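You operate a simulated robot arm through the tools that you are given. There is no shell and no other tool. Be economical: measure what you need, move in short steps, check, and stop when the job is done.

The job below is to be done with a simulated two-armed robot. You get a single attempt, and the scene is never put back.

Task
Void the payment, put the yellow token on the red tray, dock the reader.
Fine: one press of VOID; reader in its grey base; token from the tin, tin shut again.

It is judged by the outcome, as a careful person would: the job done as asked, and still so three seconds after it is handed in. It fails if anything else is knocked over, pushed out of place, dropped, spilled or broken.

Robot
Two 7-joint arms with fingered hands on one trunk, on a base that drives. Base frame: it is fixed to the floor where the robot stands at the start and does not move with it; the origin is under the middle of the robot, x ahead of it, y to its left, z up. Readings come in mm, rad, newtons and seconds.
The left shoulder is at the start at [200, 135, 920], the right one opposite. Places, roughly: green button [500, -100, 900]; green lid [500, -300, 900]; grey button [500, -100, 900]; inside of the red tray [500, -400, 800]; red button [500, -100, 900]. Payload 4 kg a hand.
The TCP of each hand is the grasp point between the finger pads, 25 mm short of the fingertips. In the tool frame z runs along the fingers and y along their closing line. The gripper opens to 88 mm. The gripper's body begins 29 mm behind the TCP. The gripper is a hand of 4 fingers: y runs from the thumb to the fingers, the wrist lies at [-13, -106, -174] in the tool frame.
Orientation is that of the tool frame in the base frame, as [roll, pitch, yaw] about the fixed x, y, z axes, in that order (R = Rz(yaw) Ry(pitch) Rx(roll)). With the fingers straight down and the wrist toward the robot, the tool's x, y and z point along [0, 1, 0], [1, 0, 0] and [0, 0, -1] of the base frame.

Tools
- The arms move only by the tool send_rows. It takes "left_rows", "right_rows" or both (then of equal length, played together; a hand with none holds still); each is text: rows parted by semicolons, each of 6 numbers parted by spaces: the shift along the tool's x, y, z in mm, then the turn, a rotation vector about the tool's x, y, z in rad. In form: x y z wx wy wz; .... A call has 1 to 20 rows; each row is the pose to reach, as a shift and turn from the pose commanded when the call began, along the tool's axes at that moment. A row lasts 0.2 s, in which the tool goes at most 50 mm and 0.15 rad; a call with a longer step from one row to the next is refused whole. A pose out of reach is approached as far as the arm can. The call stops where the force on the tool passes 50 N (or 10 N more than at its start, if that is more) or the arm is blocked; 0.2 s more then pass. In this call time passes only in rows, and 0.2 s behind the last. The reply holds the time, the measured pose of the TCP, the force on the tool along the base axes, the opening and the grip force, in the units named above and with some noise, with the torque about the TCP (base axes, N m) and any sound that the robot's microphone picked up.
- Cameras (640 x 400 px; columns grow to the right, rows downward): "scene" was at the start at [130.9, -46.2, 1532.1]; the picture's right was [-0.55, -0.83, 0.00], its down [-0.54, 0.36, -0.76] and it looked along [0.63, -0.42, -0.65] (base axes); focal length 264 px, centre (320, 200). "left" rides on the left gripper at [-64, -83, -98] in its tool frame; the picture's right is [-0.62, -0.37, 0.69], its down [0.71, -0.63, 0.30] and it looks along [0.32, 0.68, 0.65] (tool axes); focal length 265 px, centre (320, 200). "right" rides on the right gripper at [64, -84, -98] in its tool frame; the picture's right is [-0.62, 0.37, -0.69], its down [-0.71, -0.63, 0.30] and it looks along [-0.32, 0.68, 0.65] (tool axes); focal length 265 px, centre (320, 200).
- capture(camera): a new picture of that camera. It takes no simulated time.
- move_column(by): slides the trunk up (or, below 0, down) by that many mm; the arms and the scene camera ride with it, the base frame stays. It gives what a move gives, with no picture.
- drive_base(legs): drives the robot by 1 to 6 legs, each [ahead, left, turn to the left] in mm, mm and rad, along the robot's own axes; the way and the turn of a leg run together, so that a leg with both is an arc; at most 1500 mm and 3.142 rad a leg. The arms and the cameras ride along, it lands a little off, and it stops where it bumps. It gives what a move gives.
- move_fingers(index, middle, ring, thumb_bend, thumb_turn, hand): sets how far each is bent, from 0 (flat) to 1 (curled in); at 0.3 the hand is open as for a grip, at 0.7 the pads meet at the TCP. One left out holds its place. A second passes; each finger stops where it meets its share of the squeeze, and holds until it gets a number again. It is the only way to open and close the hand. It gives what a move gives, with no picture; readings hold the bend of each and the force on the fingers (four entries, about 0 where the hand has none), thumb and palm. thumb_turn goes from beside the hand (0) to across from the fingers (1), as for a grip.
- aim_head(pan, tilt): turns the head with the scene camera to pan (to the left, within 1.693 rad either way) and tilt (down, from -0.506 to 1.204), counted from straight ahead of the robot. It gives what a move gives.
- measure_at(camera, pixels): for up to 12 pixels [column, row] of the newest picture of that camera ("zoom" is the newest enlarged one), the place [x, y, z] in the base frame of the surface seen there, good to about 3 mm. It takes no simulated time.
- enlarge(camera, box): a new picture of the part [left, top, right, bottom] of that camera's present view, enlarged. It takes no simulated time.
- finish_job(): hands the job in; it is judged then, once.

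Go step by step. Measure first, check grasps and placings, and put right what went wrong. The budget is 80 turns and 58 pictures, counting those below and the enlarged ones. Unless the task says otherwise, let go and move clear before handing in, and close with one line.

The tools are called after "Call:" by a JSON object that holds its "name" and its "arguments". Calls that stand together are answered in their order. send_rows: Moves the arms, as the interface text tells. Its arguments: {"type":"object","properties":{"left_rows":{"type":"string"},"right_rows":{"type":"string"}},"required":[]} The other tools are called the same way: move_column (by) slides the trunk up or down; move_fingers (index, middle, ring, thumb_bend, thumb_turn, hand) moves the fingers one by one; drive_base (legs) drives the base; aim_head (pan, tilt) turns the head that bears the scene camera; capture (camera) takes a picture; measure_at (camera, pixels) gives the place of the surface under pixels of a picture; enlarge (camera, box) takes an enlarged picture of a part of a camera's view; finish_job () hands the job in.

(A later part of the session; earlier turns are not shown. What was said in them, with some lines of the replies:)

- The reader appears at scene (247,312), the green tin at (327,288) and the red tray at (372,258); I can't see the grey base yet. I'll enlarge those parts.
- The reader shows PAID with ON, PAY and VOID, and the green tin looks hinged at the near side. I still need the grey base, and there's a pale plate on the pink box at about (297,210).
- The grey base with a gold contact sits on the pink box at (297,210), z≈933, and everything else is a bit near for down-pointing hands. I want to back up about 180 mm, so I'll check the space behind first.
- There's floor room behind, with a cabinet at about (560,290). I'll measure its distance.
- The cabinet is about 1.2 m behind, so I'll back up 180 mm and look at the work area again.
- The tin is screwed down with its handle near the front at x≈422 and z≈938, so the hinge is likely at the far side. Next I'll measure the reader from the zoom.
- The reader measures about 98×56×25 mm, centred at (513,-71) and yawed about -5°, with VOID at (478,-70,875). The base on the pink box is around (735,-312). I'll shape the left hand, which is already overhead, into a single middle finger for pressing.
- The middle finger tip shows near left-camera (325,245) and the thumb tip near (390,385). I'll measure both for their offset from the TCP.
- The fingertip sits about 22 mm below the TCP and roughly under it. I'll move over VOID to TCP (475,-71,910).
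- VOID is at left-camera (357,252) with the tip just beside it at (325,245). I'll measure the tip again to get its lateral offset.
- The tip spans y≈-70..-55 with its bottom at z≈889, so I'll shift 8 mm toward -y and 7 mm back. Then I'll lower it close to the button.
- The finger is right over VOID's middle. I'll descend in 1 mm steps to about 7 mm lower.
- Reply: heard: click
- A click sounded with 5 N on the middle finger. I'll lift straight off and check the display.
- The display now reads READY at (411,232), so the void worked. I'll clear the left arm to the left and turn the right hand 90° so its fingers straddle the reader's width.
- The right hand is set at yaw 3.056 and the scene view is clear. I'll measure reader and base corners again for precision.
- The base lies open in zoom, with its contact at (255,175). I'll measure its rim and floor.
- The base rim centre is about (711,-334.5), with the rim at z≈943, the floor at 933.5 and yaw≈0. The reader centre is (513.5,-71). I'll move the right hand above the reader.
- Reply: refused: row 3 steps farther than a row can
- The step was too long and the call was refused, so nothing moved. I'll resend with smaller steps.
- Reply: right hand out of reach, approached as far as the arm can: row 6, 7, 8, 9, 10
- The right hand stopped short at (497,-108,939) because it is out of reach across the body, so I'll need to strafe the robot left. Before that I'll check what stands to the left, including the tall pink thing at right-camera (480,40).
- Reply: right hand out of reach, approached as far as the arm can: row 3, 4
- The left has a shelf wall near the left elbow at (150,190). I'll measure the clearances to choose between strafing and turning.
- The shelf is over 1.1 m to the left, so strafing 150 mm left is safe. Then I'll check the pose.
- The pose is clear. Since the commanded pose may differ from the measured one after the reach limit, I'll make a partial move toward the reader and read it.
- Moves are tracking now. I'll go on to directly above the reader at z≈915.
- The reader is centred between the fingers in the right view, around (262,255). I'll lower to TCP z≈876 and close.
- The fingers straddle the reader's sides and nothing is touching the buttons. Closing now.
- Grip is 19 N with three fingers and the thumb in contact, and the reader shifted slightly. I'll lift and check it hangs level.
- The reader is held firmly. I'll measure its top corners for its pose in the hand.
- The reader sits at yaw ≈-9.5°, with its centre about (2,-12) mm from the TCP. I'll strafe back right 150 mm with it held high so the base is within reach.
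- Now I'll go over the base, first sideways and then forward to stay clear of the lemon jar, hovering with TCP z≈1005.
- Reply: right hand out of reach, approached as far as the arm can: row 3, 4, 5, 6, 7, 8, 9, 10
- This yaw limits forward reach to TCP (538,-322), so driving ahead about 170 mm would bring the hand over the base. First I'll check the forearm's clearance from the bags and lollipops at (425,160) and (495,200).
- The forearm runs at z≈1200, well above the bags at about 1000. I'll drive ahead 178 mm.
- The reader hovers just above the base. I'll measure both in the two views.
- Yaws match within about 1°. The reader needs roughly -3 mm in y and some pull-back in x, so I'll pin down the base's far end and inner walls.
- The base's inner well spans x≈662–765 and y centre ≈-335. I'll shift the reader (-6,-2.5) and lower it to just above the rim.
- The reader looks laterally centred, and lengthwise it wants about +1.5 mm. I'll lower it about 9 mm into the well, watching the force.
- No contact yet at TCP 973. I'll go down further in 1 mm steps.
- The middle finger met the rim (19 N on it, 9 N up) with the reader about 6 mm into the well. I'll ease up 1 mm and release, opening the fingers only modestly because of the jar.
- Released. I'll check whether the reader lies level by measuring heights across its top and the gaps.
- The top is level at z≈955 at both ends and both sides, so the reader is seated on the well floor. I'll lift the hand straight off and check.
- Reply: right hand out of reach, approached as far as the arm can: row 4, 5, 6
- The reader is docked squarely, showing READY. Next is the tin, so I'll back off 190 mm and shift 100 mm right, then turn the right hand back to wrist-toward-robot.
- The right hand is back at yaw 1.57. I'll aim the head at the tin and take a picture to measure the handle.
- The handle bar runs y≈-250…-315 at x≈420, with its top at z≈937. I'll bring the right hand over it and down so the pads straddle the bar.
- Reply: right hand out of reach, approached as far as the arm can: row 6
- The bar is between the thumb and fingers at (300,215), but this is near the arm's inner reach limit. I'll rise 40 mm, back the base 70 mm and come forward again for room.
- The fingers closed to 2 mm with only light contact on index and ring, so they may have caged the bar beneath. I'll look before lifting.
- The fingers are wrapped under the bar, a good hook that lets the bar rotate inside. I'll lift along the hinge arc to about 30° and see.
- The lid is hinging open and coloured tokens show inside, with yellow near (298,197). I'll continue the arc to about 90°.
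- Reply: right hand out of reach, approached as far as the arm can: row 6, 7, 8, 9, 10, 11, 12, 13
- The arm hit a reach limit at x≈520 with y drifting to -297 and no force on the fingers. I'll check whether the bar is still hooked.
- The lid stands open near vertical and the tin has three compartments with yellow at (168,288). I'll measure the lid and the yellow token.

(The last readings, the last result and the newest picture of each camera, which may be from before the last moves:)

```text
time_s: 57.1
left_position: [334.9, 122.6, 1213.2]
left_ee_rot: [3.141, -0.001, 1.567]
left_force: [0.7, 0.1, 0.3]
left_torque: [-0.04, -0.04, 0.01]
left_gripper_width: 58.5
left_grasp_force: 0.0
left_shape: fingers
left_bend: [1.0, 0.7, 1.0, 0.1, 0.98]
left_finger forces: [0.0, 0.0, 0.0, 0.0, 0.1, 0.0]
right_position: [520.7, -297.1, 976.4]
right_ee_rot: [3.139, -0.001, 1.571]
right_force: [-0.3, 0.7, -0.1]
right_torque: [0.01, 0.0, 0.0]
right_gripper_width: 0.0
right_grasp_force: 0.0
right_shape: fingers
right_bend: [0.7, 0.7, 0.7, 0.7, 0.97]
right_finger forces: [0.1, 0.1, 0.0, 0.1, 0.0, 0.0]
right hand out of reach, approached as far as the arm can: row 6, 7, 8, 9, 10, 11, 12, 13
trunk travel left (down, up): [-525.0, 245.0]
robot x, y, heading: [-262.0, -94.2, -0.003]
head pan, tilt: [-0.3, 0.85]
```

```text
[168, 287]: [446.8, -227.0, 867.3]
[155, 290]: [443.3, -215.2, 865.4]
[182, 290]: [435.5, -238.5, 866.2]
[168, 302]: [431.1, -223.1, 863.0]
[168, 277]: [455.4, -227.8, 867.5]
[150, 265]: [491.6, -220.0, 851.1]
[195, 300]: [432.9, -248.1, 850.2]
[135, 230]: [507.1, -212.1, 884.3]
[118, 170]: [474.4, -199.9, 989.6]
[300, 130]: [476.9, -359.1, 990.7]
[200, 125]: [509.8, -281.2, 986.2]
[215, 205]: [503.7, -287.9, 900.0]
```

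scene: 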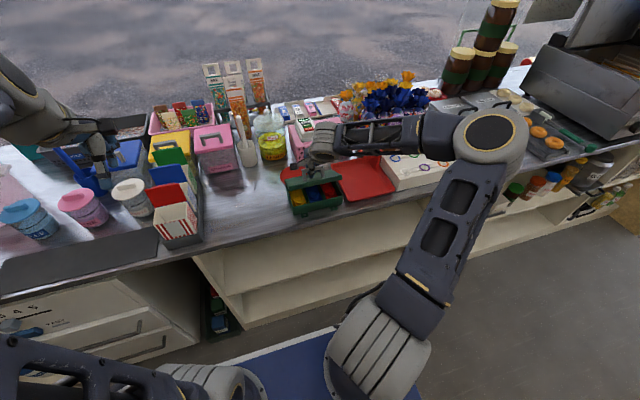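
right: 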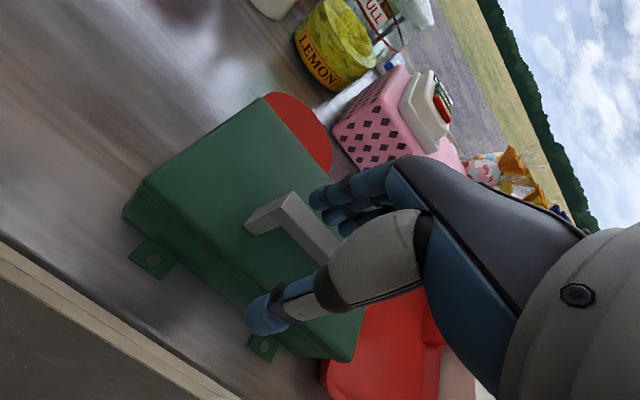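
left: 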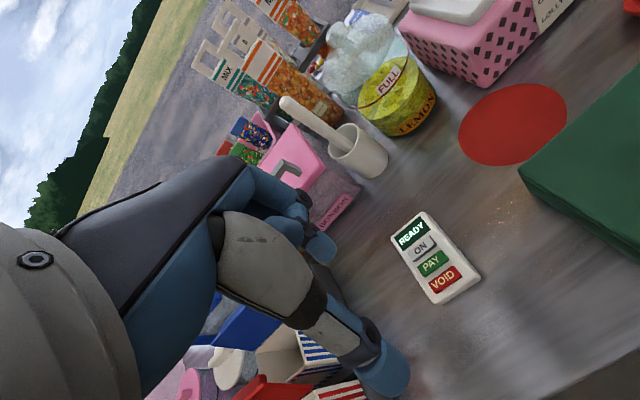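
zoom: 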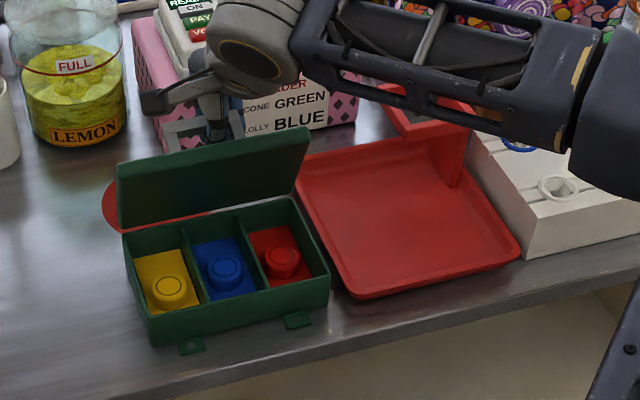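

The lid is at about 73° and still hooked on my fingers. I'll drive ahead 45 mm to carry it past vertical.

Call:
{"name": "drive_base", "arguments": {"legs": [[45, 0, 0]]}}

Call:
{"name": "send_rows", "arguments": {"right_rows": "5 0 5 0 0 0; 10 0 10 0 0 0; 12 0 14 0 0 0; 12 0 14 0 0 0"}}

```text
time_s: 58.0
left_position: [380.9, 122.4, 1213.2]
left_ee_rot: [-3.141, -0.001, 1.568]
left_force: [0.8, -0.7, 0.0]
left_torque: [0.01, 0.02, 0.0]
left_gripper_width: 58.5
left_grasp_force: 0.1
left_shape: fingers
left_bend: [1.0, 0.7, 1.0, 0.1, 0.98]
left_finger forces: [0.0, 0.0, 0.0, 0.0, 0.1, 0.0]
right_position: [567.1, -298.1, 975.3]
right_ee_rot: [3.14, -0.001, 1.57]
right_force: [-3.5, 0.6, -4.1]
right_torque: [-0.05, 0.03, 0.0]
right_gripper_width: 5.7
right_grasp_force: 2.0
right_shape: fingers
right_bend: [0.7, 0.7, 0.7, 0.64, 0.97]
right_finger forces: [0.2, 0.2, 0.0, 0.0, 5.0, 0.0]
trunk travel left (down, up): [-525.0, 245.0]
robot x, y, heading: [-218.2, -98.9, -0.006]
head pan, tilt: [-0.3, 0.85]
```

```text
time_s: 59.0
left_position: [381.8, 122.8, 1213.1]
left_ee_rot: [3.141, 0.0, 1.568]
left_force: [-0.4, -0.8, -0.8]
left_torque: [-0.04, 0.03, -0.02]
left_gripper_width: 58.4
left_grasp_force: 0.1
left_shape: fingers
left_bend: [1.0, 0.7, 1.0, 0.1, 0.98]
left_finger forces: [0.0, 0.0, 0.0, 0.0, 0.1, 0.0]
right_position: [560.7, -294.1, 961.1]
right_ee_rot: [3.141, 0.0, 1.569]
right_force: [0.9, -1.1, -0.6]
right_torque: [0.02, 0.03, 0.02]
right_gripper_width: 0.0
right_grasp_force: 1.5
right_shape: fingers
right_bend: [0.7, 0.7, 0.7, 0.69, 0.98]
right_finger forces: [0.1, 0.0, 0.1, 0.0, 2.2, 0.1]
right hand out of reach, approached as far as the arm can: row 1, 2, 3, 4
trunk travel left (down, up): [-525.0, 245.0]
robot x, y, heading: [-216.7, -98.8, -0.005]
head pan, tilt: [-0.3, 0.85]
```

The lid is about vertical now. I'll go another 22 mm ahead to tip it past balance, watching for a stop.

Call:
{"name": "drive_base", "arguments": {"legs": [[22, 0, 0]]}}

Call:
{"name": "enlarge", "arguments": {"camera": "scene", "box": [240, 110, 440, 235]}}

```text
time_s: 59.8
left_position: [402.9, 122.7, 1213.7]
left_ee_rot: [-3.141, 0.0, 1.569]
left_force: [-0.2, -0.1, 0.0]
left_torque: [0.0, -0.05, -0.01]
left_gripper_width: 58.4
left_grasp_force: 0.1
left_shape: fingers
left_bend: [1.0, 0.7, 1.0, 0.1, 0.98]
left_finger forces: [0.0, 0.1, 0.1, 0.0, 0.0, 0.0]
right_position: [582.1, -291.3, 960.8]
right_ee_rot: [-3.141, 0.001, 1.569]
right_force: [-10.4, -0.7, -8.4]
right_torque: [-0.01, -0.09, 0.07]
right_gripper_width: 12.6
right_grasp_force: 6.2
right_shape: fingers
right_bend: [0.7, 0.7, 0.7, 0.59, 0.97]
right_finger forces: [0.0, 0.0, 0.1, 0.1, 12.2, 0.0]
trunk travel left (down, up): [-525.0, 245.0]
robot x, y, heading: [-195.3, -97.1, 0.002]
head pan, tilt: [-0.3, 0.85]
```

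```text
3.20 times, centred on (340, 172) of scene
```

zoom: 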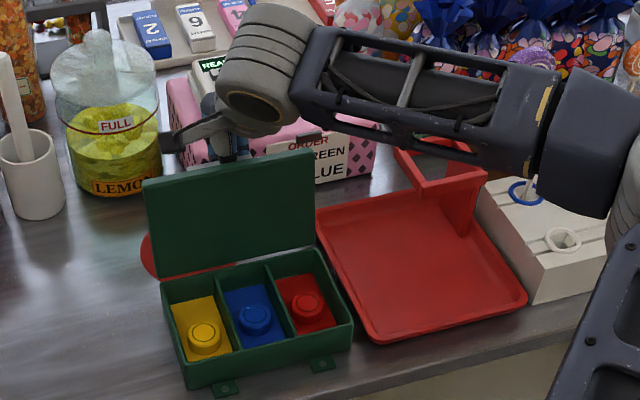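

Call:
{"name": "measure_at", "arguments": {"camera": "zoom", "pixels": [[150, 188], [310, 156], [165, 270], [230, 225], [310, 235], [204, 332], [190, 335], [218, 335], [204, 345], [204, 324], [227, 160]]}}

```text
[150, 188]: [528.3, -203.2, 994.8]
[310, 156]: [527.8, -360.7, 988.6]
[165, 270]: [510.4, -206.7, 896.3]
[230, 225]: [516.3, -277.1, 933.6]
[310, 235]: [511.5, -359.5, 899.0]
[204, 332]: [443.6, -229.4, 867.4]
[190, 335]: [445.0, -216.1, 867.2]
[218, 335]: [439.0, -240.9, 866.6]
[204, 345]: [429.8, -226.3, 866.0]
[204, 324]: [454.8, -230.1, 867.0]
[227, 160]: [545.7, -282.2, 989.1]
```

The lid is about 100° open, apparently at its stop. I'll open the fingers on the far side, ease back so the thumb leaves the bar, and lift out.

Call:
{"name": "move_fingers", "arguments": {"hand": "right", "index": 0.25, "middle": 0.25, "ring": 0.25}}

Call:
{"name": "send_rows", "arguments": {"right_rows": "0 -4 0 0 0 0; 0 -8 0 0 0 0; 0 -12 0 0 0 0; 0 -15 0 0 0 0; 0 -15 0 0 0 0"}}

```text
time_s: 60.8
left_position: [402.0, 122.5, 1213.1]
left_ee_rot: [-3.141, 0.001, 1.569]
left_force: [-0.2, 0.3, -0.6]
left_torque: [-0.01, -0.01, 0.03]
left_gripper_width: 58.3
left_grasp_force: 0.0
left_shape: fingers
left_bend: [1.0, 0.7, 1.0, 0.1, 0.98]
left_finger forces: [0.0, 0.0, 0.0, 0.1, 0.2, 0.0]
right_position: [582.6, -291.6, 961.8]
right_ee_rot: [-3.14, -0.001, 1.572]
right_force: [-11.5, 0.1, -6.8]
right_torque: [-0.04, -0.06, 0.04]
right_gripper_width: 61.6
right_grasp_force: 5.9
right_shape: fingers
right_bend: [0.25, 0.25, 0.25, 0.6, 0.97]
right_finger forces: [0.0, 0.1, 0.0, 0.0, 11.8, 0.0]
trunk travel left (down, up): [-525.0, 245.0]
robot x, y, heading: [-194.2, -101.1, -0.0]
head pan, tilt: [-0.3, 0.85]
```

```text
time_s: 62.0
left_position: [403.8, 122.6, 1213.8]
left_ee_rot: [3.141, 0.0, 1.57]
left_force: [0.5, 0.6, -1.1]
left_torque: [0.0, 0.01, -0.01]
left_gripper_width: 58.2
left_grasp_force: 0.0
left_shape: fingers
left_bend: [1.0, 0.7, 1.0, 0.1, 0.98]
left_finger forces: [0.0, 0.0, 0.1, 0.0, 0.0, 0.0]
right_position: [568.0, -291.3, 962.4]
right_ee_rot: [3.139, -0.003, 1.572]
right_force: [0.5, -0.5, 2.0]
right_torque: [0.0, 0.22, -0.01]
right_gripper_width: 51.8
right_grasp_force: 3.9
right_shape: fingers
right_bend: [0.25, 0.25, 0.25, 0.67, 0.98]
right_finger forces: [0.0, 0.0, 0.1, 0.0, 7.5, 0.0]
trunk travel left (down, up): [-525.0, 245.0]
robot x, y, heading: [-198.5, -100.8, -0.003]
head pan, tilt: [-0.3, 0.85]
```

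The thumb still reads 7.5 N at bend 0.67. I'll ease back a bit more with small steps.

Call:
{"name": "send_rows", "arguments": {"right_rows": "0 -3 0 0 0 0; 0 -6 0 0 0 0; 0 -9 0 0 0 0; 0 -9 0 0 0 0"}}

```text
time_s: 63.0
left_position: [403.5, 123.4, 1212.6]
left_ee_rot: [-3.141, -0.002, 1.568]
left_force: [0.1, -0.5, 0.2]
left_torque: [0.02, -0.04, -0.03]
left_gripper_width: 58.3
left_grasp_force: 0.0
left_shape: fingers
left_bend: [1.0, 0.7, 1.0, 0.1, 0.98]
left_finger forces: [0.1, 0.0, 0.0, 0.1, 0.0, 0.0]
right_position: [558.1, -291.4, 960.7]
right_ee_rot: [-3.141, -0.002, 1.571]
right_force: [-0.5, -0.2, -0.3]
right_torque: [0.0, -0.02, 0.0]
right_gripper_width: 48.4
right_grasp_force: 0.3
right_shape: fingers
right_bend: [0.25, 0.25, 0.25, 0.7, 0.98]
right_finger forces: [0.1, 0.1, 0.1, 0.1, 0.7, 0.0]
trunk travel left (down, up): [-525.0, 245.0]
robot x, y, heading: [-196.4, -96.8, -0.0]
head pan, tilt: [-0.3, 0.85]
```

The thumb is free. Lifting out slowly while watching the force.

Call:
{"name": "send_rows", "arguments": {"right_rows": "0 0 -8 0 0 0; 0 0 -16 0 0 0; 0 0 -26 0 0 0; 0 0 -40 0 0 0; 0 0 -60 0 0 0; 0 0 -85 0 0 0"}}

Call:
{"name": "measure_at", "arguments": {"camera": "scene", "pixels": [[304, 223]]}}

```text
time_s: 64.4
left_position: [403.9, 122.6, 1213.3]
left_ee_rot: [3.14, 0.0, 1.57]
left_force: [0.2, -0.1, 0.0]
left_torque: [-0.01, 0.01, 0.0]
left_gripper_width: 58.2
left_grasp_force: 0.1
left_shape: fingers
left_bend: [1.0, 0.7, 1.0, 0.1, 0.98]
left_finger forces: [0.0, 0.1, 0.1, 0.0, 0.0, 0.1]
right_position: [558.1, -292.5, 1046.8]
right_ee_rot: [-3.141, 0.001, 1.572]
right_force: [0.5, -0.1, -0.1]
right_torque: [-0.03, -0.03, 0.01]
right_gripper_width: 48.2
right_grasp_force: 0.0
right_shape: fingers
right_bend: [0.25, 0.25, 0.25, 0.7, 0.97]
right_finger forces: [0.0, 0.0, 0.0, 0.0, 0.1, 0.0]
trunk travel left (down, up): [-525.0, 245.0]
robot x, y, heading: [-195.3, -99.0, -0.005]
head pan, tilt: [-0.3, 0.85]
```

```text
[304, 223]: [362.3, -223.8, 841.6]
```

Clear, with no disturbance felt. I'll raise a little more, back the base 70 mm, and shape the right hand to a middle-finger and thumb pinch for the narrow compartment.

Call:
{"name": "send_rows", "arguments": {"right_rows": "0 0 -10 0 0 0; 0 0 -20 0 0 0"}}

Call:
{"name": "drive_base", "arguments": {"legs": [[-70, 0, 0]]}}

Call:
{"name": "move_fingers", "arguments": {"hand": "right", "index": 1, "ring": 1, "middle": 0.47, "thumb_bend": 0.47}}

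```text
time_s: 65.0
left_position: [402.8, 123.5, 1212.0]
left_ee_rot: [-3.141, 0.0, 1.57]
left_force: [-0.4, 0.0, -0.4]
left_torque: [0.03, 0.02, -0.03]
left_gripper_width: 58.3
left_grasp_force: 0.2
left_shape: fingers
left_bend: [1.0, 0.7, 1.0, 0.1, 0.98]
left_finger forces: [0.1, 0.0, 0.0, 0.0, 0.0, 0.0]
right_position: [558.8, -292.2, 1067.1]
right_ee_rot: [-3.141, -0.002, 1.571]
right_force: [-0.2, 1.5, 0.3]
right_torque: [0.0, 0.01, -0.03]
right_gripper_width: 48.3
right_grasp_force: 0.0
right_shape: fingers
right_bend: [0.25, 0.25, 0.25, 0.7, 0.97]
right_finger forces: [0.1, 0.0, 0.0, 0.0, 0.0, 0.0]
trunk travel left (down, up): [-525.0, 245.0]
robot x, y, heading: [-194.9, -99.5, 0.0]
head pan, tilt: [-0.3, 0.85]
```

```text
time_s: 66.0
left_position: [331.7, 123.1, 1212.4]
left_ee_rot: [3.141, 0.001, 1.568]
left_force: [-0.3, -0.2, 0.4]
left_torque: [0.03, 0.0, 0.01]
left_gripper_width: 58.3
left_grasp_force: 0.1
left_shape: fingers
left_bend: [1.0, 0.7, 1.0, 0.1, 0.98]
left_finger forces: [0.0, 0.0, 0.0, 0.0, 0.0, 0.1]
right_position: [486.3, -291.0, 1067.6]
right_ee_rot: [-3.14, 0.001, 1.57]
right_force: [-0.8, -0.7, -0.5]
right_torque: [-0.03, -0.01, 0.02]
right_gripper_width: 48.2
right_grasp_force: 0.2
right_shape: fingers
right_bend: [0.25, 0.25, 0.25, 0.7, 0.97]
right_finger forces: [0.0, 0.0, 0.1, 0.0, 0.1, 0.1]
trunk travel left (down, up): [-525.0, 245.0]
robot x, y, heading: [-266.9, -100.7, 0.001]
head pan, tilt: [-0.3, 0.85]
```

```text
time_s: 67.0
left_position: [332.0, 123.6, 1211.9]
left_ee_rot: [3.141, 0.002, 1.571]
left_force: [0.0, -0.1, -0.7]
left_torque: [0.01, 0.01, 0.01]
left_gripper_width: 58.2
left_grasp_force: 0.1
left_shape: fingers
left_bend: [1.0, 0.7, 1.0, 0.1, 0.98]
left_finger forces: [0.1, 0.0, 0.0, 0.0, 0.0, 0.1]
right_position: [487.5, -291.1, 1066.8]
right_ee_rot: [-3.141, 0.001, 1.57]
right_force: [-0.2, -0.2, 0.8]
right_torque: [0.02, 0.01, 0.01]
right_gripper_width: 45.2
right_grasp_force: 0.2
right_shape: fingers
right_bend: [1.0, 0.47, 1.0, 0.47, 0.97]
right_finger forces: [0.1, 0.0, 0.0, 0.0, 0.0, 0.1]
trunk travel left (down, up): [-525.0, 245.0]
robot x, y, heading: [-267.7, -97.1, 0.0]
head pan, tilt: [-0.3, 0.85]
```

I'll move over the yellow token to TCP (442,-223,915) and take a right-hand picture to align.

Call:
{"name": "send_rows", "arguments": {"right_rows": "20 -20 15 0 0 0; 45 -40 30 0 0 0; 68 -45 50 0 0 0; 68 -45 85 0 0 0; 68 -45 120 0 0 0; 68 -45 150 0 0 0; 68 -45 150 0 0 0"}}

Call:
{"name": "capture", "arguments": {"camera": "right"}}

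```text
time_s: 68.7
left_position: [331.8, 124.2, 1213.2]
left_ee_rot: [3.141, 0.0, 1.57]
left_force: [-0.6, 0.4, -0.3]
left_torque: [0.04, -0.02, 0.02]
left_gripper_width: 58.2
left_grasp_force: 0.1
left_shape: fingers
left_bend: [1.0, 0.7, 1.0, 0.1, 0.98]
left_finger forces: [0.0, 0.0, 0.1, 0.0, 0.0, 0.0]
right_position: [436.0, -226.3, 927.1]
right_ee_rot: [3.141, -0.001, 1.571]
right_force: [0.5, -0.3, -0.2]
right_torque: [-0.02, 0.02, 0.0]
right_gripper_width: 45.2
right_grasp_force: 0.0
right_shape: fingers
right_bend: [1.0, 0.47, 1.0, 0.47, 0.97]
right_finger forces: [0.0, 0.0, 0.0, 0.0, 0.0, 0.0]
right hand out of reach, approached as far as the arm can: row 5, 6, 7
trunk travel left (down, up): [-525.0, 245.0]
robot x, y, heading: [-264.4, -101.0, 0.002]
head pan, tilt: [-0.3, 0.85]
```

```text
4 pictures are left
```

right: 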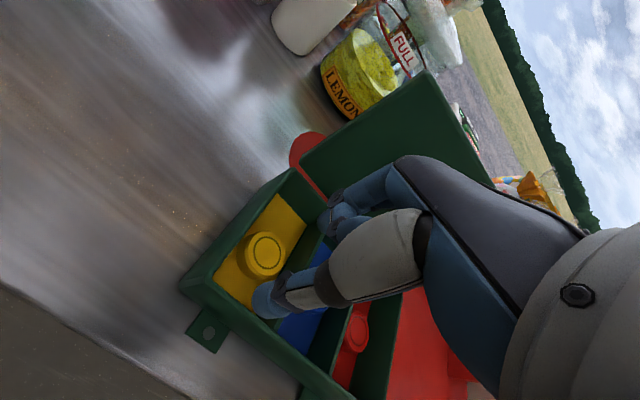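

The arm is at its limit at (436,-226,927), and the token shows at right-camera (263,250). I'll measure the token in this view, then strafe left to ease the reach.

Call:
{"name": "measure_at", "arguments": {"camera": "right", "pixels": [[265, 248], [250, 243], [281, 252], [264, 235], [262, 262], [258, 274], [285, 215], [240, 280], [265, 312], [272, 296], [345, 225], [338, 236]]}}

Call:
{"name": "drive_base", "arguments": {"legs": [[0, 90, 0]]}}

```text
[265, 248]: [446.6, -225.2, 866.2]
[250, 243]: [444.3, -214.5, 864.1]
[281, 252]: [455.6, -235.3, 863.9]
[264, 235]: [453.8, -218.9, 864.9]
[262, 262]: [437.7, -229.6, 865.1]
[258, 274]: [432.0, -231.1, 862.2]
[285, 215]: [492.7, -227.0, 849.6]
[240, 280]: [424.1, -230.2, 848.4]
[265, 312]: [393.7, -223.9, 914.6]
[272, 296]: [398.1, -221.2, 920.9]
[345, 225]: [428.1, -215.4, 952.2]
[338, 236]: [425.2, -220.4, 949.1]
```

```text
time_s: 69.8
left_position: [331.2, 214.2, 1213.5]
left_ee_rot: [3.14, 0.001, 1.569]
left_force: [-0.2, -0.2, -0.6]
left_torque: [0.0, -0.01, 0.01]
left_gripper_width: 58.4
left_grasp_force: 0.0
left_shape: fingers
left_bend: [1.0, 0.7, 1.0, 0.1, 0.98]
left_finger forces: [0.0, 0.0, 0.0, 0.1, 0.0, 0.1]
right_position: [437.6, -135.3, 927.3]
right_ee_rot: [3.141, -0.002, 1.568]
right_force: [-0.3, 0.8, 0.6]
right_torque: [-0.02, 0.01, -0.01]
right_gripper_width: 45.2
right_grasp_force: 0.1
right_shape: fingers
right_bend: [1.0, 0.47, 1.0, 0.47, 0.97]
right_finger forces: [0.0, 0.1, 0.1, 0.0, 0.0, 0.0]
trunk travel left (down, up): [-525.0, 245.0]
robot x, y, heading: [-271.3, -4.5, -0.001]
head pan, tilt: [-0.3, 0.85]
```

The token centre is about (445,-226,866) and 28 mm across. I'll narrow the thumb slightly to clear the tin's front wall, move over it and descend to TCP z≈880.

Call:
{"name": "move_fingers", "arguments": {"hand": "right", "thumb_bend": 0.53}}

Call:
{"name": "send_rows", "arguments": {"right_rows": "-30 3 -5 0 0 0; -60 6 -5 0 0 0; -89 8.5 0 0 0 0; -89 8.5 15 0 0 0; -89 8.5 28 0 0 0; -89 8.5 28 0 0 0"}}

```text
time_s: 70.8
left_position: [331.4, 215.4, 1212.9]
left_ee_rot: [3.141, -0.001, 1.57]
left_force: [-0.3, -0.6, -0.3]
left_torque: [0.01, 0.01, 0.0]
left_gripper_width: 58.2
left_grasp_force: 0.1
left_shape: fingers
left_bend: [1.0, 0.7, 1.0, 0.1, 0.98]
left_finger forces: [0.1, 0.0, 0.0, 0.0, 0.1, 0.0]
right_position: [437.0, -135.1, 927.3]
right_ee_rot: [-3.141, -0.001, 1.571]
right_force: [0.6, 0.8, 0.5]
right_torque: [0.06, -0.01, -0.02]
right_gripper_width: 43.0
right_grasp_force: 0.0
right_shape: fingers
right_bend: [1.0, 0.47, 1.0, 0.53, 0.97]
right_finger forces: [0.0, 0.0, 0.0, 0.0, 0.0, 0.0]
trunk travel left (down, up): [-525.0, 245.0]
robot x, y, heading: [-273.7, -9.9, -0.005]
head pan, tilt: [-0.3, 0.85]
```

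```text
time_s: 72.2
left_position: [331.5, 214.8, 1212.1]
left_ee_rot: [3.141, 0.001, 1.569]
left_force: [-0.4, -0.1, 0.7]
left_torque: [0.01, 0.0, 0.0]
left_gripper_width: 58.4
left_grasp_force: 0.0
left_shape: fingers
left_bend: [1.0, 0.7, 1.0, 0.1, 0.98]
left_finger forces: [0.0, 0.1, 0.0, 0.0, 0.1, 0.0]
right_position: [447.4, -225.0, 899.0]
right_ee_rot: [-3.141, -0.004, 1.57]
right_force: [0.2, 0.3, 0.2]
right_torque: [0.06, 0.03, -0.02]
right_gripper_width: 43.1
right_grasp_force: 0.2
right_shape: fingers
right_bend: [1.0, 0.47, 1.0, 0.53, 0.97]
right_finger forces: [0.0, 0.0, 0.0, 0.0, 0.1, 0.0]
trunk travel left (down, up): [-525.0, 245.0]
robot x, y, heading: [-269.9, -9.5, -0.006]
head pan, tilt: [-0.3, 0.85]
```

Reached (447,-225,899) with no contact. I'll descend gently another 20 mm and close the pinch.

Call:
{"name": "send_rows", "arguments": {"right_rows": "0 -1 6 0 0 0; 0 -1 12 0 0 0; 0 -1 17 0 0 0; 0 -1 20 0 0 0; 0 -1 20 0 0 0"}}

Call:
{"name": "move_fingers", "arguments": {"hand": "right", "middle": 0.72, "thumb_bend": 0.72}}

```text
time_s: 73.4
left_position: [331.4, 215.4, 1213.1]
left_ee_rot: [-3.141, -0.002, 1.568]
left_force: [-0.4, -0.6, 0.8]
left_torque: [0.0, 0.01, -0.01]
left_gripper_width: 58.1
left_grasp_force: 0.1
left_shape: fingers
left_bend: [1.0, 0.7, 1.0, 0.1, 0.98]
left_finger forces: [0.2, 0.0, 0.0, 0.1, 0.0, 0.1]
right_position: [445.0, -225.8, 878.9]
right_ee_rot: [3.141, -0.002, 1.57]
right_force: [-0.2, -0.2, 0.4]
right_torque: [0.02, 0.02, -0.01]
right_gripper_width: 43.1
right_grasp_force: 0.0
right_shape: fingers
right_bend: [1.0, 0.47, 1.0, 0.53, 0.97]
right_finger forces: [0.0, 0.0, 0.0, 0.0, 0.1, 0.0]
trunk travel left (down, up): [-525.0, 245.0]
robot x, y, heading: [-269.3, -7.4, -0.004]
head pan, tilt: [-0.3, 0.85]
```

```text
time_s: 74.4
left_position: [332.3, 216.0, 1213.6]
left_ee_rot: [-3.141, 0.002, 1.569]
left_force: [-1.1, 0.1, -1.3]
left_torque: [-0.01, 0.01, 0.0]
left_gripper_width: 58.2
left_grasp_force: 0.0
left_shape: fingers
left_bend: [1.0, 0.7, 1.0, 0.1, 0.98]
left_finger forces: [0.0, 0.0, 0.1, 0.1, 0.0, 0.0]
right_position: [444.8, -225.2, 879.3]
right_ee_rot: [3.141, -0.003, 1.572]
right_force: [0.6, -0.2, 1.2]
right_torque: [-0.01, -0.03, 0.01]
right_gripper_width: 39.3
right_grasp_force: 7.9
right_shape: fingers
right_bend: [1.0, 0.58, 1.0, 0.64, 0.95]
right_finger forces: [0.1, 7.9, 0.0, 0.0, 7.5, 0.1]
trunk travel left (down, up): [-525.0, 245.0]
robot x, y, heading: [-268.7, -7.9, -0.005]
head pan, tilt: [-0.3, 0.85]
```

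The pinch is balanced at 7.9 N and 7.5 N. Lifting slowly straight up.

Call:
{"name": "send_rows", "arguments": {"right_rows": "0 0 -5 0 0 0; 0 0 -12 0 0 0; 0 0 -25 0 0 0; 0 0 -40 0 0 0; 0 0 -55 0 0 0; 0 0 -70 0 0 0; 0 0 -70 0 0 0"}}

Call:
{"name": "capture", "arguments": {"camera": "right"}}

```text
time_s: 76.0
left_position: [331.8, 215.1, 1213.8]
left_ee_rot: [-3.14, 0.0, 1.568]
left_force: [0.2, -0.1, -1.1]
left_torque: [0.01, 0.0, 0.01]
left_gripper_width: 58.2
left_grasp_force: 0.1
left_shape: fingers
left_bend: [1.0, 0.7, 1.0, 0.1, 0.98]
left_finger forces: [0.1, 0.0, 0.0, 0.1, 0.0, 0.0]
right_position: [444.2, -224.9, 949.8]
right_ee_rot: [-3.141, -0.001, 1.571]
right_force: [-0.2, 0.7, 0.2]
right_torque: [0.01, -0.02, 0.0]
right_gripper_width: 39.7
right_grasp_force: 7.6
right_shape: fingers
right_bend: [1.0, 0.59, 1.0, 0.64, 0.95]
right_finger forces: [0.1, 7.6, 0.0, 0.0, 7.6, 0.1]
trunk travel left (down, up): [-525.0, 245.0]
robot x, y, heading: [-267.0, -10.0, -0.004]
head pan, tilt: [-0.3, 0.85]
```

```text
3 pictures are left
```

right: 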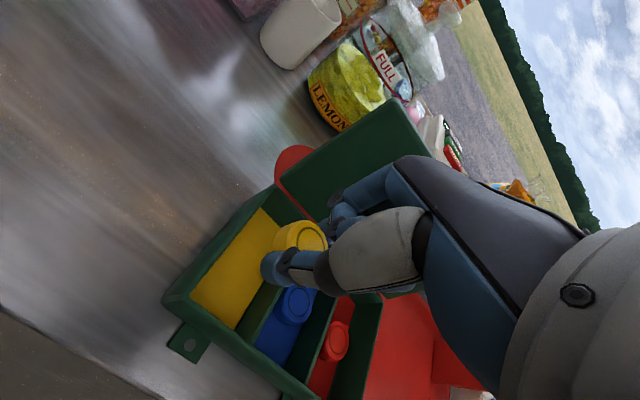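

The token is held with its compartment empty, seen at (300,238). I'll carry it over the tray to about (442,-458) and lower.

Call:
{"name": "send_rows", "arguments": {"right_rows": "0 0 -15 0 0 0; -40 0 -20 0 0 0; -80 0 -20 0 0 0; -120 0 -20 0 0 0; -160 0 -20 0 0 0; -200 0 -20 0 0 0; -233 -2 -20 0 0 0; -233 -2 10 0 0 0; -233 -2 40 0 0 0; -233 -2 58 0 0 0; -233 -2 58 0 0 0"}}

Call:
{"name": "measure_at", "arguments": {"camera": "right", "pixels": [[410, 340], [405, 375], [430, 360], [350, 200], [225, 280]]}}

```text
time_s: 78.4
left_position: [330.2, 216.0, 1213.7]
left_ee_rot: [3.141, -0.002, 1.568]
left_force: [-0.2, 0.0, 0.0]
left_torque: [0.02, -0.01, -0.03]
left_gripper_width: 58.3
left_grasp_force: 0.1
left_shape: fingers
left_bend: [1.0, 0.7, 1.0, 0.1, 0.98]
left_finger forces: [0.0, 0.0, 0.1, 0.0, 0.0, 0.1]
right_position: [442.8, -456.0, 892.1]
right_ee_rot: [-3.141, -0.003, 1.571]
right_force: [0.0, 0.3, 0.5]
right_torque: [0.01, 0.04, -0.01]
right_gripper_width: 39.5
right_grasp_force: 7.6
right_shape: fingers
right_bend: [1.0, 0.59, 1.0, 0.64, 0.95]
right_finger forces: [0.1, 7.6, 0.0, 0.1, 7.7, 0.1]
trunk travel left (down, up): [-525.0, 245.0]
robot x, y, heading: [-268.2, -7.6, 0.001]
head pan, tilt: [-0.3, 0.85]
```

```text
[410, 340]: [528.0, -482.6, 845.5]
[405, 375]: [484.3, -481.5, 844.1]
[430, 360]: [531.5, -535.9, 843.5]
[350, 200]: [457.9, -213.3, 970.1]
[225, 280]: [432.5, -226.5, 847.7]
```

The token is above the tray with its bottom at about z 861 and the tray floor at about 845. I'll lower the last 16 mm gently.

Call:
{"name": "send_rows", "arguments": {"right_rows": "0 0 6 0 0 0; 0 0 11 0 0 0; 0 0 13 0 0 0; 0 0 15 0 0 0; 0 0 16 0 0 0"}}

```text
time_s: 79.6
left_position: [332.3, 214.9, 1212.8]
left_ee_rot: [-3.141, 0.0, 1.568]
left_force: [-0.4, 0.4, -0.5]
left_torque: [0.03, 0.02, -0.02]
left_gripper_width: 58.3
left_grasp_force: 0.1
left_shape: fingers
left_bend: [1.0, 0.7, 1.0, 0.1, 0.98]
left_finger forces: [0.1, 0.0, 0.1, 0.1, 0.0, 0.0]
right_position: [442.8, -456.9, 875.4]
right_ee_rot: [-3.142, 0.0, 1.571]
right_force: [-0.3, 0.6, 0.0]
right_torque: [-0.03, 0.0, -0.02]
right_gripper_width: 39.3
right_grasp_force: 7.2
right_shape: fingers
right_bend: [1.0, 0.59, 1.0, 0.64, 0.95]
right_finger forces: [0.1, 7.5, 0.0, 0.0, 7.7, 0.0]
trunk travel left (down, up): [-525.0, 245.0]
robot x, y, heading: [-269.2, -5.4, -0.006]
head pan, tilt: [-0.3, 0.85]
```

No contact yet, so I'll take a few more 1 mm steps.

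Call:
{"name": "send_rows", "arguments": {"right_rows": "0 0 1 0 0 0; 0 0 2 0 0 0; 0 0 3 0 0 0"}}

```text
time_s: 80.4
left_position: [331.0, 215.6, 1212.8]
left_ee_rot: [-3.141, -0.001, 1.569]
left_force: [-0.4, -1.0, -0.4]
left_torque: [-0.01, 0.02, 0.0]
left_gripper_width: 58.0
left_grasp_force: 0.0
left_shape: fingers
left_bend: [1.0, 0.7, 1.0, 0.1, 0.98]
left_finger forces: [0.1, 0.0, 0.0, 0.1, 0.0, 0.0]
right_position: [444.2, -457.4, 874.0]
right_ee_rot: [3.137, 0.0, 1.572]
right_force: [1.3, 0.0, 13.8]
right_torque: [-0.15, -0.3, 0.04]
right_gripper_width: 39.7
right_grasp_force: 14.6
right_shape: fingers
right_bend: [1.0, 0.58, 1.0, 0.64, 0.95]
right_finger forces: [0.0, 19.4, 0.0, 0.0, 8.9, 0.0]
trunk travel left (down, up): [-525.0, 245.0]
robot x, y, heading: [-266.7, -5.9, -0.009]
head pan, tilt: [-0.3, 0.85]
```

It touches down now (13.8 N). I'll ease up 2 mm and release.

Call:
{"name": "send_rows", "arguments": {"right_rows": "0 0 -2 0 0 0"}}

Call:
{"name": "move_fingers", "arguments": {"hand": "right", "middle": 0.45, "thumb_bend": 0.5}}

Call:
{"name": "send_rows", "arguments": {"right_rows": "0 0 -10 0 0 0; 0 0 -30 0 0 0; 0 0 -60 0 0 0; 0 0 -90 0 0 0; 0 0 -110 0 0 0; 0 0 -110 0 0 0"}}

Call:
{"name": "capture", "arguments": {"camera": "scene"}}

```text
time_s: 80.8
left_position: [331.4, 214.6, 1212.9]
left_ee_rot: [3.141, 0.0, 1.57]
left_force: [-0.4, 0.6, 0.1]
left_torque: [0.0, -0.02, -0.02]
left_gripper_width: 58.5
left_grasp_force: 0.0
left_shape: fingers
left_bend: [1.0, 0.7, 1.0, 0.1, 0.98]
left_finger forces: [0.0, 0.0, 0.0, 0.1, 0.0, 0.0]
right_position: [443.0, -457.2, 874.4]
right_ee_rot: [3.14, -0.003, 1.572]
right_force: [2.8, 0.2, 10.8]
right_torque: [-0.06, -0.32, 0.07]
right_gripper_width: 39.5
right_grasp_force: 11.6
right_shape: fingers
right_bend: [1.0, 0.58, 1.0, 0.64, 0.95]
right_finger forces: [0.0, 16.4, 0.0, 0.0, 7.5, 0.1]
trunk travel left (down, up): [-525.0, 245.0]
robot x, y, heading: [-269.6, -10.0, -0.007]
head pan, tilt: [-0.3, 0.85]
```

```text
time_s: 81.8
left_position: [331.7, 215.2, 1212.5]
left_ee_rot: [3.141, 0.0, 1.569]
left_force: [0.6, 0.3, -0.5]
left_torque: [-0.01, 0.0, 0.02]
left_gripper_width: 58.3
left_grasp_force: 0.1
left_shape: fingers
left_bend: [1.0, 0.7, 1.0, 0.1, 0.98]
left_finger forces: [0.1, 0.1, 0.0, 0.0, 0.0, 0.0]
right_position: [443.9, -457.2, 873.1]
right_ee_rot: [3.139, -0.003, 1.571]
right_force: [-0.4, -0.7, 1.5]
right_torque: [0.05, -0.05, 0.0]
right_gripper_width: 44.3
right_grasp_force: 0.6
right_shape: fingers
right_bend: [1.0, 0.46, 1.0, 0.5, 0.97]
right_finger forces: [0.0, 1.9, 0.1, 0.0, 0.0, 0.0]
trunk travel left (down, up): [-525.0, 245.0]
robot x, y, heading: [-268.2, -6.8, 0.001]
head pan, tilt: [-0.3, 0.85]
```

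```text
time_s: 83.2
left_position: [331.3, 215.7, 1212.7]
left_ee_rot: [-3.14, -0.001, 1.568]
left_force: [0.2, 0.1, -0.4]
left_torque: [0.01, 0.02, 0.01]
left_gripper_width: 58.2
left_grasp_force: 0.0
left_shape: fingers
left_bend: [1.0, 0.7, 1.0, 0.1, 0.98]
left_finger forces: [0.1, 0.0, 0.0, 0.0, 0.0, 0.1]
right_position: [442.4, -458.1, 983.5]
right_ee_rot: [-3.141, -0.001, 1.57]
right_force: [-0.4, 0.0, 0.1]
right_torque: [0.0, -0.02, 0.03]
right_gripper_width: 44.1
right_grasp_force: 0.1
right_shape: fingers
right_bend: [1.0, 0.45, 1.0, 0.5, 0.97]
right_finger forces: [0.1, 0.0, 0.1, 0.0, 0.0, 0.0]
trunk travel left (down, up): [-525.0, 245.0]
robot x, y, heading: [-269.5, -9.3, -0.002]
head pan, tilt: [-0.3, 0.85]
```

```text
2 pictures are left
```

scene: 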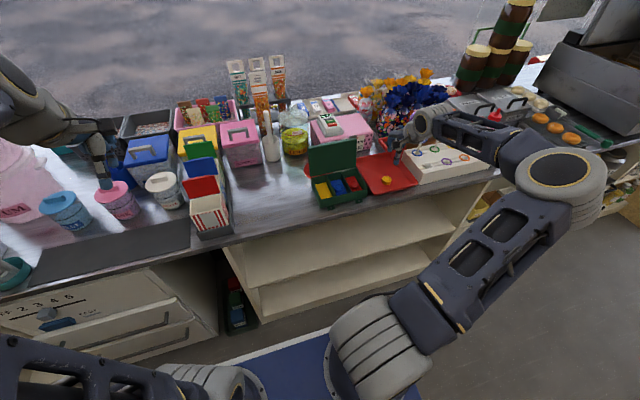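

The yellow token is on the tray at (387,180) and the lid still stands open. I'll verify token and lid positions, and raise the right hand toward the lid's side for closing.

Call:
{"name": "measure_at", "arguments": {"camera": "scene", "pixels": [[387, 179], [380, 186], [311, 150], [353, 142], [332, 160], [316, 178], [354, 165], [332, 147]]}}

Call:
{"name": "send_rows", "arguments": {"right_rows": "0 0 -35 0 0 0; 30 5 -65 0 0 0; 70 8 -85 0 0 0; 110 12 -97 0 0 0; 150 16 -97 0 0 0; 190 18 -97 0 0 0; 230 18 -97 0 0 0; 248 18 -97 0 0 0; 248 18 -97 0 0 0"}}

```text
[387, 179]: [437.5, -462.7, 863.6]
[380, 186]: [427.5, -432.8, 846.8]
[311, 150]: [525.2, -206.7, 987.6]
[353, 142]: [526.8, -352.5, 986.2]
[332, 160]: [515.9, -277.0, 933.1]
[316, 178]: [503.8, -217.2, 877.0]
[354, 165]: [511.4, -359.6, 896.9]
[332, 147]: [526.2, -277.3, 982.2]
```

```text
time_s: 85.2
left_position: [331.6, 214.6, 1212.6]
left_ee_rot: [-3.14, 0.0, 1.57]
left_force: [0.9, 0.3, 0.5]
left_torque: [0.02, 0.0, 0.02]
left_gripper_width: 58.5
left_grasp_force: 0.0
left_shape: fingers
left_bend: [1.0, 0.7, 1.0, 0.1, 0.98]
left_finger forces: [0.1, 0.1, 0.0, 0.0, 0.0, 0.1]
right_position: [458.2, -208.4, 1081.7]
right_ee_rot: [-3.14, -0.001, 1.57]
right_force: [0.0, -0.1, 0.3]
right_torque: [-0.01, 0.0, -0.04]
right_gripper_width: 44.0
right_grasp_force: 0.2
right_shape: fingers
right_bend: [1.0, 0.45, 1.0, 0.5, 0.97]
right_finger forces: [0.0, 0.0, 0.0, 0.0, 0.0, 0.1]
trunk travel left (down, up): [-525.0, 245.0]
robot x, y, heading: [-266.1, -8.3, -0.001]
head pan, tilt: [-0.3, 0.85]
```

The token rests on the tray at (437,-463) and the lid is unchanged at about 100°. I'll drive to the earlier lid pose and shape the hand as when it left the bar.

Call:
{"name": "drive_base", "arguments": {"legs": [[0, -90, 0], [72, 0, 0]]}}

Call:
{"name": "move_fingers", "arguments": {"hand": "right", "index": 0.25, "middle": 0.25, "ring": 0.25, "thumb_bend": 0.7}}

```text
time_s: 86.9
left_position: [404.5, 125.2, 1212.5]
left_ee_rot: [3.141, -0.002, 1.566]
left_force: [-0.2, 0.1, 0.2]
left_torque: [0.03, 0.0, 0.02]
left_gripper_width: 58.4
left_grasp_force: 0.1
left_shape: fingers
left_bend: [1.0, 0.7, 1.0, 0.1, 0.98]
left_finger forces: [0.0, 0.1, 0.1, 0.0, 0.0, 0.0]
right_position: [529.8, -299.6, 1082.2]
right_ee_rot: [-3.141, -0.002, 1.568]
right_force: [-0.1, 0.7, -0.5]
right_torque: [-0.05, 0.02, -0.03]
right_gripper_width: 44.0
right_grasp_force: 0.1
right_shape: fingers
right_bend: [1.0, 0.45, 1.0, 0.5, 0.97]
right_finger forces: [0.0, 0.1, 0.0, 0.0, 0.1, 0.0]
trunk travel left (down, up): [-525.0, 245.0]
robot x, y, heading: [-196.3, -96.9, -0.005]
head pan, tilt: [-0.3, 0.85]
```

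```text
time_s: 87.9
left_position: [404.2, 124.7, 1212.5]
left_ee_rot: [-3.141, 0.0, 1.567]
left_force: [0.6, 0.2, 1.0]
left_torque: [-0.03, 0.01, 0.03]
left_gripper_width: 58.3
left_grasp_force: 0.1
left_shape: fingers
left_bend: [1.0, 0.7, 1.0, 0.1, 0.98]
left_finger forces: [0.0, 0.0, 0.1, 0.0, 0.1, 0.1]
right_position: [530.3, -300.7, 1080.9]
right_ee_rot: [3.141, -0.002, 1.568]
right_force: [-0.1, 0.6, 0.1]
right_torque: [0.0, 0.02, -0.01]
right_gripper_width: 48.2
right_grasp_force: 0.0
right_shape: fingers
right_bend: [0.25, 0.25, 0.25, 0.7, 0.97]
right_finger forces: [0.1, 0.1, 0.0, 0.0, 0.0, 0.1]
trunk travel left (down, up): [-525.0, 245.0]
robot x, y, heading: [-196.2, -99.3, -0.005]
head pan, tilt: [-0.3, 0.85]
```

Now forward to x≈557 and straight down the path the hand came out on.

Call:
{"name": "send_rows", "arguments": {"right_rows": "11 27 0 0 0 0; 11 27 35 0 0 0; 11 27 65 0 0 0; 11 27 85 0 0 0; 11 27 97 0 0 0; 11 27 108 0 0 0; 11 27 117 0 0 0; 11 27 117 0 0 0"}}

```text
time_s: 89.7
left_position: [403.5, 125.1, 1212.8]
left_ee_rot: [3.142, 0.001, 1.568]
left_force: [0.2, -0.2, 0.4]
left_torque: [0.01, 0.04, 0.02]
left_gripper_width: 58.5
left_grasp_force: 0.0
left_shape: fingers
left_bend: [1.0, 0.7, 1.0, 0.1, 0.98]
left_finger forces: [0.1, 0.0, 0.0, 0.0, 0.0, 0.0]
right_position: [557.3, -289.2, 965.2]
right_ee_rot: [3.141, -0.002, 1.568]
right_force: [-0.2, -0.7, 0.0]
right_torque: [-0.01, 0.01, -0.03]
right_gripper_width: 48.2
right_grasp_force: 0.0
right_shape: fingers
right_bend: [0.25, 0.25, 0.25, 0.7, 0.98]
right_finger forces: [0.0, 0.0, 0.0, 0.0, 0.6, 0.0]
trunk travel left (down, up): [-525.0, 245.0]
robot x, y, heading: [-193.0, -95.2, -0.002]
head pan, tilt: [-0.3, 0.85]
```

The thumb is back in the gap with no load. I'll shift +8 mm and close the fingers round the bar.

Call:
{"name": "send_rows", "arguments": {"right_rows": "0 4 2 0 0 0; 0 8 4 0 0 0; 0 8 4 0 0 0"}}

Call:
{"name": "move_fingers", "arguments": {"hand": "right", "index": 0.7, "middle": 0.7, "ring": 0.7}}

```text
time_s: 90.5
left_position: [403.3, 124.1, 1213.1]
left_ee_rot: [-3.141, 0.002, 1.569]
left_force: [0.7, 0.1, -0.1]
left_torque: [0.01, 0.02, 0.0]
left_gripper_width: 58.3
left_grasp_force: 0.0
left_shape: fingers
left_bend: [1.0, 0.7, 1.0, 0.1, 0.98]
left_finger forces: [0.0, 0.0, 0.0, 0.0, 0.0, 0.1]
right_position: [565.4, -289.5, 960.6]
right_ee_rot: [3.141, -0.003, 1.569]
right_force: [-0.5, 0.5, 2.5]
right_torque: [0.0, 0.16, -0.05]
right_gripper_width: 49.6
right_grasp_force: 3.4
right_shape: fingers
right_bend: [0.25, 0.25, 0.25, 0.68, 0.97]
right_finger forces: [0.1, 0.0, 0.0, 0.0, 7.2, 0.0]
trunk travel left (down, up): [-525.0, 245.0]
robot x, y, heading: [-193.5, -97.8, -0.003]
head pan, tilt: [-0.3, 0.85]
```

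```text
time_s: 91.5
left_position: [403.7, 124.8, 1212.3]
left_ee_rot: [-3.141, 0.002, 1.568]
left_force: [-0.2, 0.0, -0.3]
left_torque: [0.01, -0.01, 0.01]
left_gripper_width: 58.4
left_grasp_force: 0.0
left_shape: fingers
left_bend: [1.0, 0.7, 1.0, 0.1, 0.98]
left_finger forces: [0.0, 0.0, 0.1, 0.0, 0.0, 0.0]
right_position: [565.7, -290.7, 959.7]
right_ee_rot: [3.14, -0.002, 1.569]
right_force: [0.0, 1.3, 3.3]
right_torque: [0.01, 0.15, -0.01]
right_gripper_width: 0.4
right_grasp_force: 3.2
right_shape: fingers
right_bend: [0.7, 0.7, 0.7, 0.68, 0.97]
right_finger forces: [0.0, 0.0, 0.0, 0.0, 7.0, 0.1]
trunk travel left (down, up): [-525.0, 245.0]
robot x, y, heading: [-198.9, -95.3, -0.002]
head pan, tilt: [-0.3, 0.85]
```

The bar should be caged as it was on opening. I'll retrace the arc down to about 40°.

Call:
{"name": "send_rows", "arguments": {"right_rows": "0 -3 -5 0 0 0; 1 -5.7 -10 0 0 0; 2 -13.5 -14 0 0 0; 3 -21.7 -17.7 0 0 0; 4 -30 -20.5 0 0 0; 5 -38.9 -22.5 0 0 0; 6 -48 -23.7 0 0 0; 7 -56.7 -24.2 0 0 0; 8 -65.5 -24 0 0 0; 8 -74.4 -22.8 0 0 0; 8 -83 -21 0 0 0; 8 -91.7 -18.4 0 0 0; 8 -91.7 -18.4 0 0 0"}}

```text
time_s: 94.3
left_position: [403.7, 125.1, 1213.2]
left_ee_rot: [-3.14, 0.0, 1.568]
left_force: [-0.2, -0.9, 0.3]
left_torque: [-0.01, 0.01, 0.01]
left_gripper_width: 58.3
left_grasp_force: 0.0
left_shape: fingers
left_bend: [1.0, 0.7, 1.0, 0.1, 0.98]
left_finger forces: [0.0, 0.0, 0.0, 0.1, 0.0, 0.0]
right_position: [471.8, -281.0, 979.5]
right_ee_rot: [-3.141, -0.002, 1.568]
right_force: [0.1, -1.0, -1.4]
right_torque: [-0.02, -0.06, -0.02]
right_gripper_width: 0.8
right_grasp_force: 1.6
right_shape: fingers
right_bend: [0.69, 0.7, 0.7, 0.69, 0.98]
right_finger forces: [1.0, 0.0, 0.1, 0.0, 0.9, 0.1]
trunk travel left (down, up): [-525.0, 245.0]
robot x, y, heading: [-198.3, -98.5, -0.004]
head pan, tilt: [-0.3, 0.85]
```

Light loads show the bar is still carried. I'll lower it the rest of the way.

Call:
{"name": "send_rows", "arguments": {"right_rows": "0 -7 4 0 0 0; 0 -14 8.5 0 0 0; 0 -21.5 13.2 0 0 0; 0 -28.8 18.5 0 0 0; 0 -35.3 24.5 0 0 0; 0 -41.4 31 0 0 0; 0 -46.8 38 0 0 0; 0 -49.5 42 0 0 0; 0 -51.5 45.5 0 0 0; 0 -51.5 45.5 0 0 0"}}

Call:
{"name": "enlarge", "arguments": {"camera": "scene", "box": [250, 110, 430, 225]}}

```text
time_s: 96.5
left_position: [404.1, 125.3, 1213.3]
left_ee_rot: [3.14, 0.0, 1.566]
left_force: [-0.4, 0.1, -0.3]
left_torque: [0.01, -0.01, -0.03]
left_gripper_width: 58.2
left_grasp_force: 0.1
left_shape: fingers
left_bend: [1.0, 0.7, 1.0, 0.1, 0.98]
left_finger forces: [0.1, 0.1, 0.0, 0.0, 0.0, 0.1]
right_position: [422.7, -280.2, 932.5]
right_ee_rot: [3.138, -0.002, 1.569]
right_force: [5.4, 3.6, 4.0]
right_torque: [-0.06, -0.12, 0.15]
right_gripper_width: 0.0
right_grasp_force: 3.1
right_shape: fingers
right_bend: [0.69, 0.7, 0.67, 0.69, 0.97]
right_finger forces: [0.8, 0.1, 5.5, 0.0, 0.2, 0.0]
trunk travel left (down, up): [-525.0, 245.0]
robot x, y, heading: [-198.6, -95.6, -0.003]
head pan, tilt: [-0.3, 0.85]
```

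```text
3.48 times, centred on (340, 168) of scene
5 turns are left
```

zoom: 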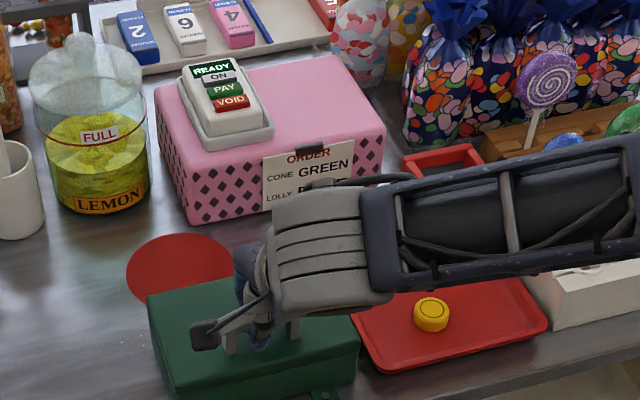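

The lid is shut, the token is on the tray and the reader is docked. I'll open the fingers and lift clear.

Call:
{"name": "move_fingers", "arguments": {"hand": "right", "index": 0.38, "middle": 0.38, "ring": 0.38, "thumb_bend": 0.38}}

Call:
{"name": "send_rows", "arguments": {"right_rows": "0 0 -8 0 0 0; 0 0 -18 0 0 0; 0 0 -30 0 0 0; 0 0 -42 0 0 0; 0 0 -42 0 0 0"}}

```text
time_s: 97.5
left_position: [404.2, 124.3, 1212.8]
left_ee_rot: [3.141, 0.002, 1.567]
left_force: [0.0, -0.7, 0.3]
left_torque: [0.01, 0.01, 0.02]
left_gripper_width: 58.3
left_grasp_force: 0.1
left_shape: fingers
left_bend: [1.0, 0.7, 1.0, 0.1, 0.98]
left_finger forces: [0.0, 0.0, 0.0, 0.0, 0.0, 0.0]
right_position: [422.0, -280.8, 933.3]
right_ee_rot: [3.139, -0.003, 1.568]
right_force: [0.3, -1.4, -0.2]
right_torque: [-0.01, -0.01, 0.01]
right_gripper_width: 67.3
right_grasp_force: 0.1
right_shape: fingers
right_bend: [0.38, 0.38, 0.38, 0.38, 0.97]
right_finger forces: [0.0, 0.0, 0.1, 0.0, 0.0, 0.0]
trunk travel left (down, up): [-525.0, 245.0]
robot x, y, heading: [-198.8, -98.2, -0.001]
head pan, tilt: [-0.3, 0.85]
```

```text
time_s: 98.7
left_position: [403.3, 125.2, 1212.3]
left_ee_rot: [3.141, 0.0, 1.566]
left_force: [-1.0, -0.1, 0.0]
left_torque: [0.01, -0.04, 0.0]
left_gripper_width: 58.2
left_grasp_force: 0.1
left_shape: fingers
left_bend: [1.0, 0.7, 1.0, 0.1, 0.98]
left_finger forces: [0.1, 0.0, 0.0, 0.0, 0.0, 0.0]
right_position: [422.4, -281.3, 975.8]
right_ee_rot: [-3.14, 0.0, 1.568]
right_force: [-0.7, -0.8, 0.8]
right_torque: [0.01, -0.01, -0.01]
right_gripper_width: 67.3
right_grasp_force: 0.2
right_shape: fingers
right_bend: [0.38, 0.38, 0.38, 0.38, 0.97]
right_finger forces: [0.0, 0.1, 0.1, 0.0, 0.1, 0.1]
trunk travel left (down, up): [-525.0, 245.0]
robot x, y, heading: [-196.6, -99.0, -0.002]
head pan, tilt: [-0.3, 0.85]
4 turns are left
```

The hand is above the handle (tips at about z 951, bar at 937) with no load. I'll take a last look at the lid.

Call:
{"name": "capture", "arguments": {"camera": "right"}}

```text
0 pictures are left
3 turns are left
```

right: 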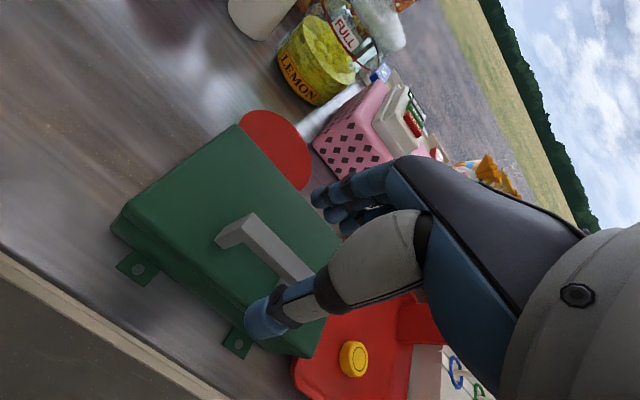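

The lid is fully shut, the token is on the tray at (353,358), the reader is in its base, and the hand is clear. Handing in.

Call:
{"name": "finish_job", "arguments": {}}

```text
The job is handed in.
```

The payment is voided with one press of VOID (the reader shows READY), the reader is in its grey base, the yellow token from the tin is on the red tray, and the tin is shut.
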